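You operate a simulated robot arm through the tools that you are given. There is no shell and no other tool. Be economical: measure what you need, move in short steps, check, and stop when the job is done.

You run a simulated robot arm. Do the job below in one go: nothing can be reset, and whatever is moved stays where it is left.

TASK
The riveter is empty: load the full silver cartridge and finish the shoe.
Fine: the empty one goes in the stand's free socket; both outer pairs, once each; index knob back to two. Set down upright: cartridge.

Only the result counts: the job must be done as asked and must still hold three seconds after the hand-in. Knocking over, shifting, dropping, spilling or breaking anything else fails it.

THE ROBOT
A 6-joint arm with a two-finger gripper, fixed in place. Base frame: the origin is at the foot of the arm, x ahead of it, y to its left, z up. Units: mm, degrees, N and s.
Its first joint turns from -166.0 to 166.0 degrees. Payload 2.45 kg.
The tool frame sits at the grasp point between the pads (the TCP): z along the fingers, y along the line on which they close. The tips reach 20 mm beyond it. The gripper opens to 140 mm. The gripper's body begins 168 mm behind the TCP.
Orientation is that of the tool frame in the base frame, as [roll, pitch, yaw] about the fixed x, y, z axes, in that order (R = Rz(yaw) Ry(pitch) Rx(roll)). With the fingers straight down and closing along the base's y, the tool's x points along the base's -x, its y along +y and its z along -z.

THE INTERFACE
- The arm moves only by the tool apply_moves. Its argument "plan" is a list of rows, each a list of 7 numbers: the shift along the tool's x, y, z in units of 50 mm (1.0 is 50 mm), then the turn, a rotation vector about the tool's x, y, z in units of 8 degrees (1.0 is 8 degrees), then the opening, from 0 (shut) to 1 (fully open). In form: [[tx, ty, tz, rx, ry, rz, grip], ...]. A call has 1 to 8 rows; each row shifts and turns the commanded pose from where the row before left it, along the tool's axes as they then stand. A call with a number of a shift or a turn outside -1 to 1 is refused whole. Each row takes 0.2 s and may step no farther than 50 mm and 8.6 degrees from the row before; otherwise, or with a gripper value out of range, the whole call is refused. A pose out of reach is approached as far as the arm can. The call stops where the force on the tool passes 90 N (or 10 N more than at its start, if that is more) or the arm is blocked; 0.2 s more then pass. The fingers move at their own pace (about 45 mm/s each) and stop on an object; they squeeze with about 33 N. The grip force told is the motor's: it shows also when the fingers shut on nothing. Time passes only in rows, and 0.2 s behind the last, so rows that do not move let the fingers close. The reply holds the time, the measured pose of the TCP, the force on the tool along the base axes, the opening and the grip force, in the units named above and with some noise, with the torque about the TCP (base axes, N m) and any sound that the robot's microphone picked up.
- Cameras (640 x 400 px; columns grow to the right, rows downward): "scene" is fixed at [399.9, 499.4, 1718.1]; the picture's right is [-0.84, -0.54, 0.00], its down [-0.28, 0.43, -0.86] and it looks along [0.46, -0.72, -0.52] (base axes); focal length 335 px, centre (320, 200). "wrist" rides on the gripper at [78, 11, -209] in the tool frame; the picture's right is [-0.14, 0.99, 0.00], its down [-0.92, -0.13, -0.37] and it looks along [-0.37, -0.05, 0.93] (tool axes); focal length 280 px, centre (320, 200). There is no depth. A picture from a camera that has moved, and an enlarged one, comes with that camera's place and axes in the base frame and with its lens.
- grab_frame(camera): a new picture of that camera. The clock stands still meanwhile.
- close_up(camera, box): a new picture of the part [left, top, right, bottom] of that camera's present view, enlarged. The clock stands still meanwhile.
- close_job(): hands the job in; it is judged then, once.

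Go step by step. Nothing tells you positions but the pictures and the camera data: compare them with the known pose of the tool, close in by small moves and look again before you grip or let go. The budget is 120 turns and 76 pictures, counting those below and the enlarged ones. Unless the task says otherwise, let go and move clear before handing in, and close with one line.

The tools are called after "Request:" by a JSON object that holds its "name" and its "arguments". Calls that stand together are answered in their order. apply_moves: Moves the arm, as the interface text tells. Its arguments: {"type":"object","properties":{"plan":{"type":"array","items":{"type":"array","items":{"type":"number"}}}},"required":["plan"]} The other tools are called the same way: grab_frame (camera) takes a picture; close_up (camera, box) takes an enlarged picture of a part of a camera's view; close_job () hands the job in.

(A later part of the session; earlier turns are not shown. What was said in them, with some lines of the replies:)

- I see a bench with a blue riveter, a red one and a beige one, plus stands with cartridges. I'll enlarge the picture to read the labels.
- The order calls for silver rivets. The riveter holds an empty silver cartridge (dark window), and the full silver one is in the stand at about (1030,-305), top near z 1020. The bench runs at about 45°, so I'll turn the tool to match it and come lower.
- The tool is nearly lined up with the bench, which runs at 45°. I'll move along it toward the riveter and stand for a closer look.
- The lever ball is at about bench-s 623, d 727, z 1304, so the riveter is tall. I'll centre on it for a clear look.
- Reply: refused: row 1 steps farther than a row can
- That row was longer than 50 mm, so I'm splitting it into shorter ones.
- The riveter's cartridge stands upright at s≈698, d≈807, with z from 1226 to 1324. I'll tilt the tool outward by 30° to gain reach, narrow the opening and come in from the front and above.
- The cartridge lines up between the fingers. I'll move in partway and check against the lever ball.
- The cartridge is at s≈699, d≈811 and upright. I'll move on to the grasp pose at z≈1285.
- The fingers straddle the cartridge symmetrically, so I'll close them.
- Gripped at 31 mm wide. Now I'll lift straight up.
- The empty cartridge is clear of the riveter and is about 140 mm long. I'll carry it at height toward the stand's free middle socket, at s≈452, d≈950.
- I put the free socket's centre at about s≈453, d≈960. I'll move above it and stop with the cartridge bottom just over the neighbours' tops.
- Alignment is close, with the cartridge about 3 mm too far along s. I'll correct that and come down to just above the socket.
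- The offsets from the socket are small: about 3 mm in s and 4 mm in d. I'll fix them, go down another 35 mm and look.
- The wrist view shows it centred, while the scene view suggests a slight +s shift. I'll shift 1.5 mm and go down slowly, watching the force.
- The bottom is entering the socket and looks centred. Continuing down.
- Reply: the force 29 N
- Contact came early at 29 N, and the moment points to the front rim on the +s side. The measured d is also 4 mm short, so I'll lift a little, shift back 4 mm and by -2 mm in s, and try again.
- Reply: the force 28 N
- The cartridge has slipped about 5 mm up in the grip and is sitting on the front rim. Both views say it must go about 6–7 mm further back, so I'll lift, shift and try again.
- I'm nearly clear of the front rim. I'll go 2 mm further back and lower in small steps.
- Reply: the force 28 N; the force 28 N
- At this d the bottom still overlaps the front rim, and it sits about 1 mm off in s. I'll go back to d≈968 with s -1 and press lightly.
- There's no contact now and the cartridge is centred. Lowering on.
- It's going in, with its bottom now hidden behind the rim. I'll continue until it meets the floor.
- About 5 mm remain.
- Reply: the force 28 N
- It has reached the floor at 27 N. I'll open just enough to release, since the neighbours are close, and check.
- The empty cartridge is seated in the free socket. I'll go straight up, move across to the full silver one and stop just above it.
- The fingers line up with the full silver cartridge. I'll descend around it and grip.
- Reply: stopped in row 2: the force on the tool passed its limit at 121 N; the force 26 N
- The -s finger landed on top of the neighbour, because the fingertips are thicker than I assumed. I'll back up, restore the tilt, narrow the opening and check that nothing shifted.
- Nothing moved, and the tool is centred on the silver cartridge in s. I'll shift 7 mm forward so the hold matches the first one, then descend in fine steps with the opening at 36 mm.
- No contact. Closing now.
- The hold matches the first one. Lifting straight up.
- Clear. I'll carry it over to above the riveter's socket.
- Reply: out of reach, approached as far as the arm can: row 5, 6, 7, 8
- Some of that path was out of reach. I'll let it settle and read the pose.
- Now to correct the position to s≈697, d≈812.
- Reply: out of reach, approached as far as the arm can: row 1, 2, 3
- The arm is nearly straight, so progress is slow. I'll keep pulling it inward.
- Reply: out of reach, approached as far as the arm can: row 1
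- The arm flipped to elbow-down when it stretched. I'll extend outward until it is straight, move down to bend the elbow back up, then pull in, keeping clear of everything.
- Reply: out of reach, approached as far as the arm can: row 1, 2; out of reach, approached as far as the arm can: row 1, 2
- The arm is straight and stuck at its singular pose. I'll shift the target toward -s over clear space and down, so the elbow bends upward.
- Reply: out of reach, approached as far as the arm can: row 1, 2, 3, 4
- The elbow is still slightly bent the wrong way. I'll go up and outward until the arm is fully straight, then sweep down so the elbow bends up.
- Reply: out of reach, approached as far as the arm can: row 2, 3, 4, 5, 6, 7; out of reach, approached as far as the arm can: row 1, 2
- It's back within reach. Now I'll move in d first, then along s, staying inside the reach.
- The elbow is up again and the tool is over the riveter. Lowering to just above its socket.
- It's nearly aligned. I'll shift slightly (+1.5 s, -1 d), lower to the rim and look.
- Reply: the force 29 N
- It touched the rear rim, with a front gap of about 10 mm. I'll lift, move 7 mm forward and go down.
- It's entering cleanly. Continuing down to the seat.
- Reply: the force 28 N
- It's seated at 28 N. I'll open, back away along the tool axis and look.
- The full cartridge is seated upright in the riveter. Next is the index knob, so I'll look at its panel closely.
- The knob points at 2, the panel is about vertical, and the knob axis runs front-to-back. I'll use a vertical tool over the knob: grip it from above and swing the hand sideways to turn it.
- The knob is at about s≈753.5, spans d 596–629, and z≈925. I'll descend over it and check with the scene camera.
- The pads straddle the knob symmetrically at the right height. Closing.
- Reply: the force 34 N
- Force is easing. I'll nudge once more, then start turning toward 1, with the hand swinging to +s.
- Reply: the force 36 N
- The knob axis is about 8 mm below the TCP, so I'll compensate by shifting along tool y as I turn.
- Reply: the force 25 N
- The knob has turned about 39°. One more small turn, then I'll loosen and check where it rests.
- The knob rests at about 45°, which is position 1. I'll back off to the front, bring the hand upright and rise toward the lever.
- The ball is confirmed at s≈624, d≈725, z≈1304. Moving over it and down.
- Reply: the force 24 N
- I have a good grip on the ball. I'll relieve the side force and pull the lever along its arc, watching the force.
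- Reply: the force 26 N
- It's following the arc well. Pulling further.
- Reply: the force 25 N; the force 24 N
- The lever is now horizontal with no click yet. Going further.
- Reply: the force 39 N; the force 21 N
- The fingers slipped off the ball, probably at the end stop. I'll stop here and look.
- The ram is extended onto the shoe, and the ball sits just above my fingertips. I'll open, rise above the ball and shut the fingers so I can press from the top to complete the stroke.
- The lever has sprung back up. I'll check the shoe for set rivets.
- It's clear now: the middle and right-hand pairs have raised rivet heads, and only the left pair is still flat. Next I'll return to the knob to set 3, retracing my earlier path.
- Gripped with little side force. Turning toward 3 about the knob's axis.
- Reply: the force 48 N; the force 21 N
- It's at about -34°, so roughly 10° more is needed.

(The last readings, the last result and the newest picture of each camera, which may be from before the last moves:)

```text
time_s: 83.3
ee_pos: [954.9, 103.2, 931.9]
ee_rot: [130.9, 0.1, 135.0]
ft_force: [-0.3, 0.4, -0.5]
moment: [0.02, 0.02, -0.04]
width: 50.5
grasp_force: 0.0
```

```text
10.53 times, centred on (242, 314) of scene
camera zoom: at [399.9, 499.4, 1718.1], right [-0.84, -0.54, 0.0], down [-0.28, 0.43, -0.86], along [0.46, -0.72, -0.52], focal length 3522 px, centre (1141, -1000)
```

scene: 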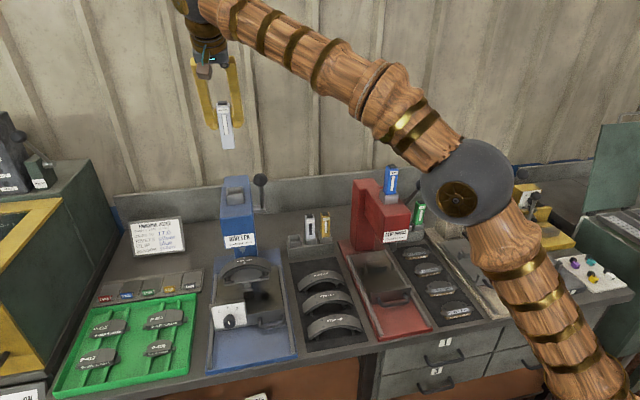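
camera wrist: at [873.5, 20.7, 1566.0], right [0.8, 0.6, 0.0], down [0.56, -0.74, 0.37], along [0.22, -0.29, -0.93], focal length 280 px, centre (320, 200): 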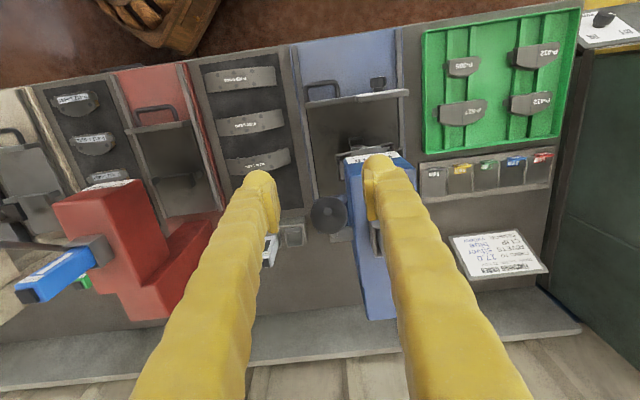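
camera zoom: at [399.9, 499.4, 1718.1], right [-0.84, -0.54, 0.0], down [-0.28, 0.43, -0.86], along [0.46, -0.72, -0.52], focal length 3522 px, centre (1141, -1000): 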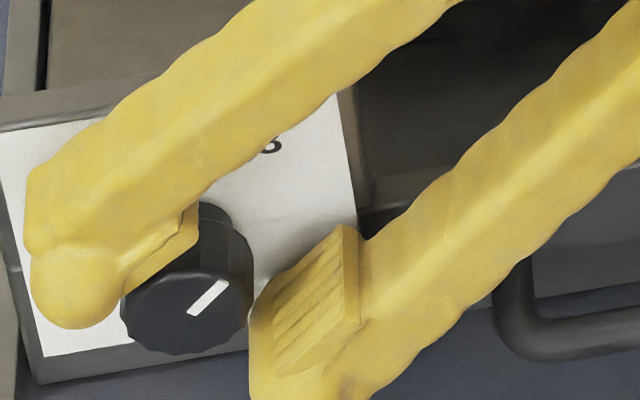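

The knob rests at about -46°, which is position 3. I'll back off, bring the hand upright and go to the lever again.

Request:
{"name": "apply_moves", "arguments": {"plan": [[0.45, 0, 0, 0, 0, 0, 0.36], [0.45, 0, 0, 0, 0, 0, 0.36], [0, 0, 0, 0.982, 0, 0, 0.36], [0, 0, 0, 0.982, 0, 0, 0.36], [0, 0, 0, 0.982, 0, 0, 0.36], [0, 0, 0, 0.982, 0, 0, 0.36], [0, 0, 0, 0.982, 0, 0, 0.36], [0, 0, 0, 0.982, 0, 0, 0.36]]}}

Request:
{"name": "apply_moves", "arguments": {"plan": [[0, 0, 0, 0.245, 0, 0, 0.42], [0, 0, -0.95, 0, 0, 0, 0.45], [0, 0, -0.95, 0, 0, 0, 0.45], [0, -0.35, -0.92, 0, 0, 0, 0.5], [0, -0.35, -0.92, 0, 0, 0, 0.5], [0, -0.35, -0.92, 0, 0, 0, 0.5], [0, -0.35, -0.92, 0, 0, 0, 0.5], [0, -0.35, -0.92, 0, 0, 0, 0.5]]}}

```text
time_s: 85.1
ee_pos: [922.6, 134.1, 932.0]
ee_rot: [178.1, 0.0, 134.8]
ft_force: [0.1, 0.1, 0.4]
moment: [0.02, -0.04, 0.0]
width: 50.3
grasp_force: 0.1
```

```text
time_s: 86.9
ee_pos: [857.7, 70.1, 1254.9]
ee_rot: [180.0, -0.1, 135.0]
ft_force: [0.6, 0.2, -1.4]
moment: [0.01, 0.05, 0.01]
width: 70.0
grasp_force: 0.1
```

Request:
{"name": "apply_moves", "arguments": {"plan": [[0, -0.31, -0.9, 0, 0, 0, 0.5], [0, -0.31, -0.9, 0, 0, 0, 0.5], [0, 0, -0.24, 0, 0, 0, 0.5], [-0.85, 0, 0, 0, 0, 0, 0.5], [-0.85, 0, 0, 0, 0, 0, 0.5], [-0.85, 0, 0, 0, 0, 0, 0.5], [-0.85, 0, 0, 0, 0, 0, 0.5], [0, 0, 0, 0, 0, 0, 0.5]]}}

```text
time_s: 88.7
ee_pos: [956.1, -69.4, 1359.5]
ee_rot: [-179.9, 0.0, 135.1]
ft_force: [-0.4, 0.4, -0.7]
moment: [-0.01, -0.01, -0.01]
width: 70.0
grasp_force: 0.0
```

Request:
{"name": "apply_moves", "arguments": {"plan": [[-0.04, -0.05, 0.6, 0, 0, 0, 0.48], [0, 0, 0.6, 0, 0, 0, 0.45], [0, 0, 0, 0, 0, 0, 0.1], [0, 0, 0, 0, 0, 0, 0.1], [0, 0, 0, 0, 0, 0, 0.1], [0, 0, 0, 0, 0, 0, 0.1]]}}

```text
time_s: 90.1
ee_pos: [956.8, -73.0, 1297.5]
ee_rot: [180.0, -0.1, 135.1]
ft_force: [-16.0, -10.0, -8.1]
moment: [0.17, -0.21, 0.1]
width: 34.7
grasp_force: 45.4
```

Gripped. Pulling along the same arc.

Request:
{"name": "apply_moves", "arguments": {"plan": [[0, -0.02, 0, 0, 0, 0, 0.05], [0.316, 0, 0.24, 0, 0, 0, 0.05], [0.304, 0, 0.284, 0, 0, 0, 0.05], [0.274, 0, 0.314, 0, 0, 0, 0.05], [0.24, 0, 0.34, 0, 0, 0, 0.05], [0.202, 0, 0.366, 0, 0, 0, 0.05], [0, 0, 0, 0, 0, 0, 0.05]]}}

Request:
{"name": "apply_moves", "arguments": {"plan": [[0.162, 0, 0.382, 0, 0, 0, 0.05], [0.122, 0, 0.4, 0, 0, 0, 0.05], [0.08, 0, 0.408, 0, 0, 0, 0.05], [0.036, 0, 0.416, 0, 0, 0, 0.05], [0, 0, 0, 0, 0, 0, 0.05]]}}

```text
time_s: 91.7
ee_pos: [910.3, -26.1, 1221.2]
ee_rot: [179.9, 0.0, 135.0]
ft_force: [-2.0, -10.8, 9.3]
moment: [-0.67, -1.0, -0.02]
width: 34.8
grasp_force: 44.9
```

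```text
time_s: 92.9
ee_pos: [895.8, -10.8, 1141.8]
ee_rot: [179.9, -0.1, 134.9]
ft_force: [-8.6, -13.9, 9.5]
moment: [-0.19, -0.71, 0.06]
width: 35.4
grasp_force: 45.2
```

Request:
{"name": "apply_moves", "arguments": {"plan": [[0, 0, 0.416, 0, 0, 0, 0.05], [-0.05, 0, 0.414, 0, 0, 0, 0.05], [0, 0, 0, 0, 0, 0, 0.05], [-0.094, 0, 0.3, 0, 0, 0, 0.05], [0, 0, 0, 0, 0, 0, 0.05]]}}

```text
time_s: 94.1
ee_pos: [899.9, -16.3, 1084.3]
ee_rot: [-179.9, -0.1, 135.0]
ft_force: [-16.1, 9.7, 5.4]
moment: [-0.43, -0.76, -0.03]
width: 14.1
grasp_force: 40.3
```

It ended the same way as the first stroke. I'll open, rise, and check the shoe.

Request:
{"name": "apply_moves", "arguments": {"plan": [[0, 0, 0, 0, 0, 0, 0.42], [0, 0, 0, 0, 0, 0, 0.42], [0, 0, 0, 0, 0, 0, 0.42], [0, 0, -0.7, 0, 0, 0, 0.42], [0, 0, -0.8, 0, 0, 0, 0.42], [0, 0, -0.8, 0, 0, 0, 0.42]]}}

Request:
{"name": "close_up", "arguments": {"camera": "scene", "box": [220, 252, 270, 284]}}

```text
time_s: 95.5
ee_pos: [900.9, -17.1, 1199.9]
ee_rot: [-179.9, 0.0, 135.0]
ft_force: [0.1, 0.2, -0.8]
moment: [0.04, -0.01, -0.04]
width: 59.0
grasp_force: 0.1
```

```text
12.50 times, centred on (245, 268) of scene
camera zoom: at [399.9, 499.4, 1718.1], right [-0.84, -0.54, 0.0], down [-0.28, 0.43, -0.86], along [0.46, -0.72, -0.52], focal length 4183 px, centre (1258, -650)
```

zoom: 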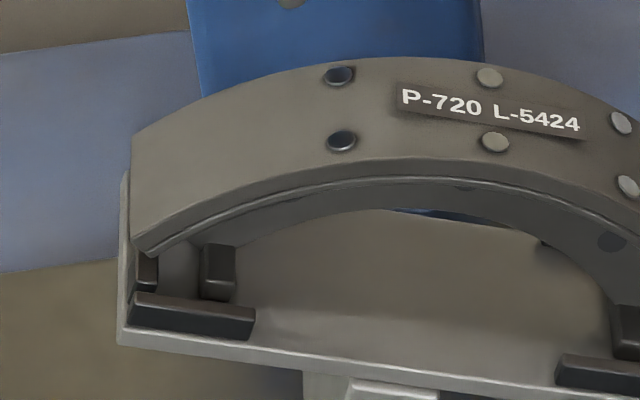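

All three pairs now have raised rivet heads. Last job: turn the knob back to 2. Retracing the path to the front of the knob.

Request:
{"name": "apply_moves", "arguments": {"plan": [[0.85, 0.5, 0, 0, 0, 0, 0.4], [0.85, 0.5, 0, 0, 0, 0, 0.4], [0, 0.265, 0.913, 0, 0, 0, 0.4], [0, 0.265, 0.913, 0, 0, 0, 0.4], [0, 0.265, 0.913, 0, 0, 0, 0.38], [0, 0.265, 0.913, 0, 0, 0, 0.38], [0, 0.265, 0.913, 0, 0, 0, 0.38], [0, 0.265, 0.913, 0, 0, 0, 0.38]]}}

Request:
{"name": "apply_moves", "arguments": {"plan": [[0, 0, 0, 0, 0, 0, 0.38], [-0.38, 0, 0, 0, 0, 0, 0.38], [-0.4, 0, 0, 0, 0, 0, 0.38], [0, 0, 0, 0, 0, 0, 0.38]]}}

```text
time_s: 97.3
ee_pos: [931.8, 134.0, 928.4]
ee_rot: [179.9, -0.1, 135.1]
ft_force: [0.3, -0.6, 0.6]
moment: [0.0, -0.05, -0.02]
width: 53.2
grasp_force: 0.0
```

```text
time_s: 98.3
ee_pos: [959.4, 106.3, 926.6]
ee_rot: [-180.0, -0.1, 135.1]
ft_force: [-0.5, 0.5, -0.8]
moment: [0.02, 0.02, 0.01]
width: 53.1
grasp_force: 0.1
```

Request:
{"name": "apply_moves", "arguments": {"plan": [[0, 0.025, 0, 0, 0, 0, 0.1], [0, 0, 0, 0, 0, 0, 0.1], [0, 0, 0, 0, 0, 0, 0.1], [0, 0, 0, 0, 0, 0, 0.1]]}}

```text
time_s: 99.3
ee_pos: [960.7, 106.1, 927.6]
ee_rot: [179.9, 0.1, 135.0]
ft_force: [8.7, 7.1, -3.7]
moment: [-0.03, -0.04, 0.14]
width: 29.9
grasp_force: 44.9
```

Request:
{"name": "apply_moves", "arguments": {"plan": [[0, 0, 0, 0.9375, 0, 0, 0.1], [0, 0, 0, 0.9375, 0, 0, 0.1], [0, 0, 0, 0.9375, 0, 0, 0.1], [0, 0, 0, 0, 0, 0, 0.1]]}}

```text
time_s: 100.3
ee_pos: [960.8, 107.6, 926.5]
ee_rot: [-157.5, 0.1, 135.0]
ft_force: [7.3, 5.9, 14.6]
moment: [-0.17, -0.18, 0.14]
width: 29.7
grasp_force: 45.3
```

Request:
{"name": "apply_moves", "arguments": {"plan": [[0, 0, 0, 0.9375, 0, 0, 0.1], [0, 0, 0, 0.9375, 0, 0, 0.1], [0, 0, 0, 0.7, 0, 0, 0.1], [0, 0, 0, 0, 0, 0, 0.1]]}}

Request:
{"name": "close_up", "arguments": {"camera": "scene", "box": [218, 295, 266, 333]}}

```text
time_s: 101.3
ee_pos: [960.4, 108.2, 925.6]
ee_rot: [-136.9, 0.0, 135.0]
ft_force: [6.4, 5.5, 10.0]
moment: [-0.23, -0.12, 0.16]
width: 29.8
grasp_force: 44.9
```

```text
10.53 times, centred on (242, 314) of scene
camera zoom: at [399.9, 499.4, 1718.1], right [-0.84, -0.54, 0.0], down [-0.28, 0.43, -0.86], along [0.46, -0.72, -0.52], focal length 3522 px, centre (1141, -1000)
```

zoom: 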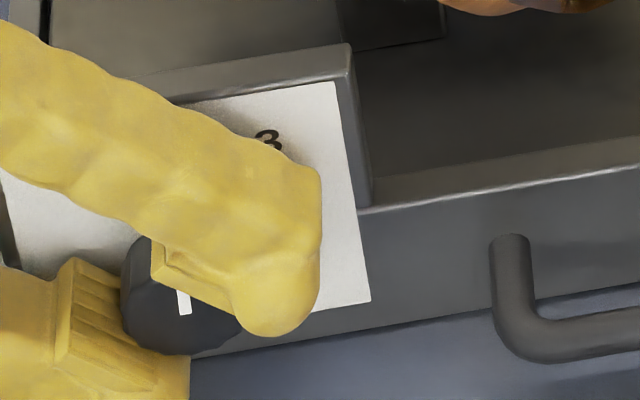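

The mark looks close to vertical. I'll release and check.

Request:
{"name": "apply_moves", "arguments": {"plan": [[0, 0, 0, 0, 0, 0, 0.36], [0, 0, 0, 0, 0, 0, 0.36], [0, 0, 0, 0, 0, 0, 0.36], [0.45, 0, 0, 0, 0, 0, 0.36], [0.45, 0, 0, 0, 0, 0, 0.36], [0, 0, 0, -0.9, 0, 0, 0.36], [0, 0, 0, -0.9, 0, 0, 0.36], [0, 0, 0, -0.9, 0, 0, 0.36]]}}

Request:
{"name": "close_up", "arguments": {"camera": "scene", "box": [218, 295, 266, 333]}}

```text
time_s: 103.1
ee_pos: [928.0, 139.4, 925.3]
ee_rot: [-158.6, -0.1, 134.9]
ft_force: [0.4, 0.3, -0.2]
moment: [-0.04, 0.04, -0.04]
width: 50.5
grasp_force: 0.1
```

```text
10.53 times, centred on (242, 314) of scene
camera zoom: at [399.9, 499.4, 1718.1], right [-0.84, -0.54, 0.0], down [-0.28, 0.43, -0.86], along [0.46, -0.72, -0.52], focal length 3522 px, centre (1141, -1000)
```

zoom: 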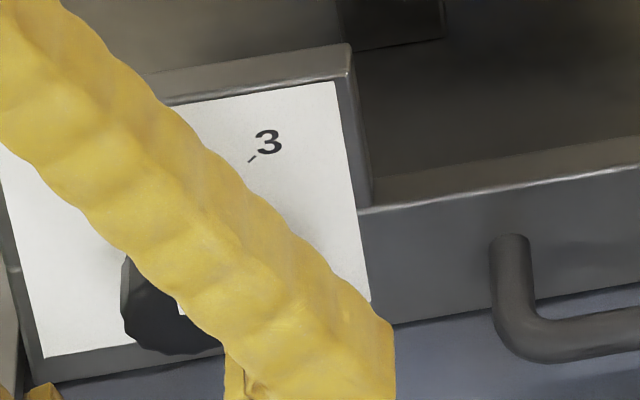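

The hand blocks the view, so I'll move it upright and well clear before using a picture.

Request:
{"name": "apply_moves", "arguments": {"plan": [[0.5, 0, 0, -0.9, 0, 0, 0.36], [0.3, 0, 0, -0.9, 0, 0, 0.36], [0, 0, 0, -0.87, 0, 0, 0.36], [0, 0, -0.95, 0, 0, 0, 0.36], [0, 0, -0.95, 0, 0, 0, 0.36], [0, -0.3, -0.94, 0, 0, 0, 0.36], [0, -0.3, -0.94, 0, 0, 0, 0.36], [0, -0.3, -0.94, 0, 0, 0, 0.36]]}}

Request:
{"name": "apply_moves", "arguments": {"plan": [[0, -0.9, -0.3, 0, 0, 0, 0.36], [0, -0.9, -0.3, 0, 0, 0, 0.36], [0, -0.9, -0.3, 0, 0, 0, 0.36]]}}

Request:
{"name": "close_up", "arguments": {"camera": "scene", "box": [218, 295, 266, 333]}}

```text
time_s: 104.9
ee_pos: [869.2, 134.8, 1161.6]
ee_rot: [-179.9, 0.0, 135.0]
ft_force: [0.4, 0.6, -0.7]
moment: [-0.03, 0.04, -0.03]
width: 50.4
grasp_force: 0.0
```

```text
time_s: 105.7
ee_pos: [775.0, 39.4, 1208.9]
ee_rot: [-179.9, 0.1, 135.0]
ft_force: [0.4, -0.8, -1.3]
moment: [0.01, 0.03, 0.02]
width: 50.4
grasp_force: 0.0
```

```text
10.53 times, centred on (242, 314) of scene
camera zoom: at [399.9, 499.4, 1718.1], right [-0.84, -0.54, 0.0], down [-0.28, 0.43, -0.86], along [0.46, -0.72, -0.52], focal length 3522 px, centre (1141, -1000)
```

zoom: 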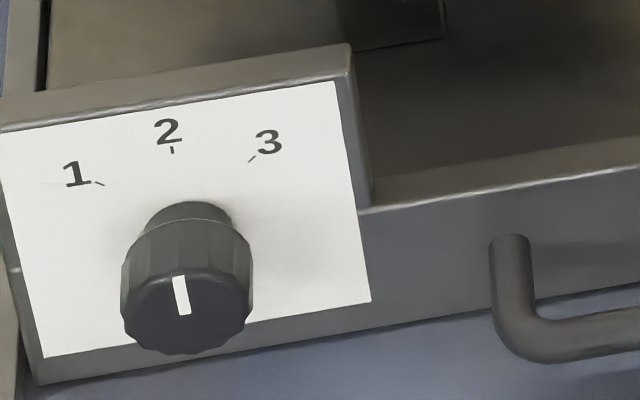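

By the camera geometry the mark is within about 1–2° of vertical, so the knob is back at 2. One last overall look.

Request:
{"name": "close_up", "arguments": {"camera": "scene", "box": [180, 140, 372, 260]}}

```text
3.33 times, centred on (276, 200) of scene
camera zoom: at [399.9, 499.4, 1718.1], right [-0.84, -0.54, 0.0], down [-0.28, 0.43, -0.86], along [0.46, -0.72, -0.52], focal length 1115 px, centre (467, 200)
```

zoom: 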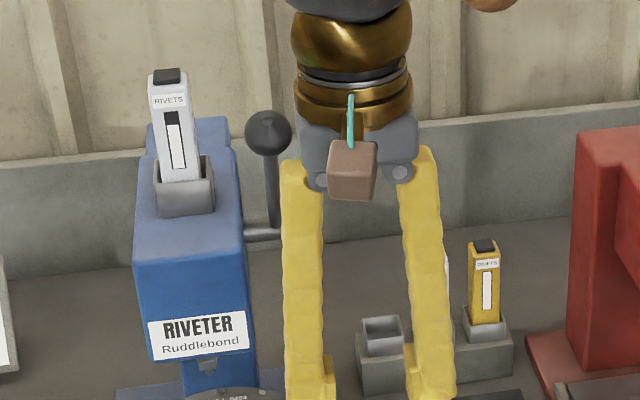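

The riveter's cartridge window shows rivets used, the lever is back up, everything stands upright and the hand is clear. Handing in.

Request:
{"name": "close_job", "arguments": {}}

```text
The job is handed in.
```

The job is handed in: the full silver cartridge is in the riveter, the empty one is upright in the stand's free socket, both outer pairs are riveted once each, and the index knob is back at two.
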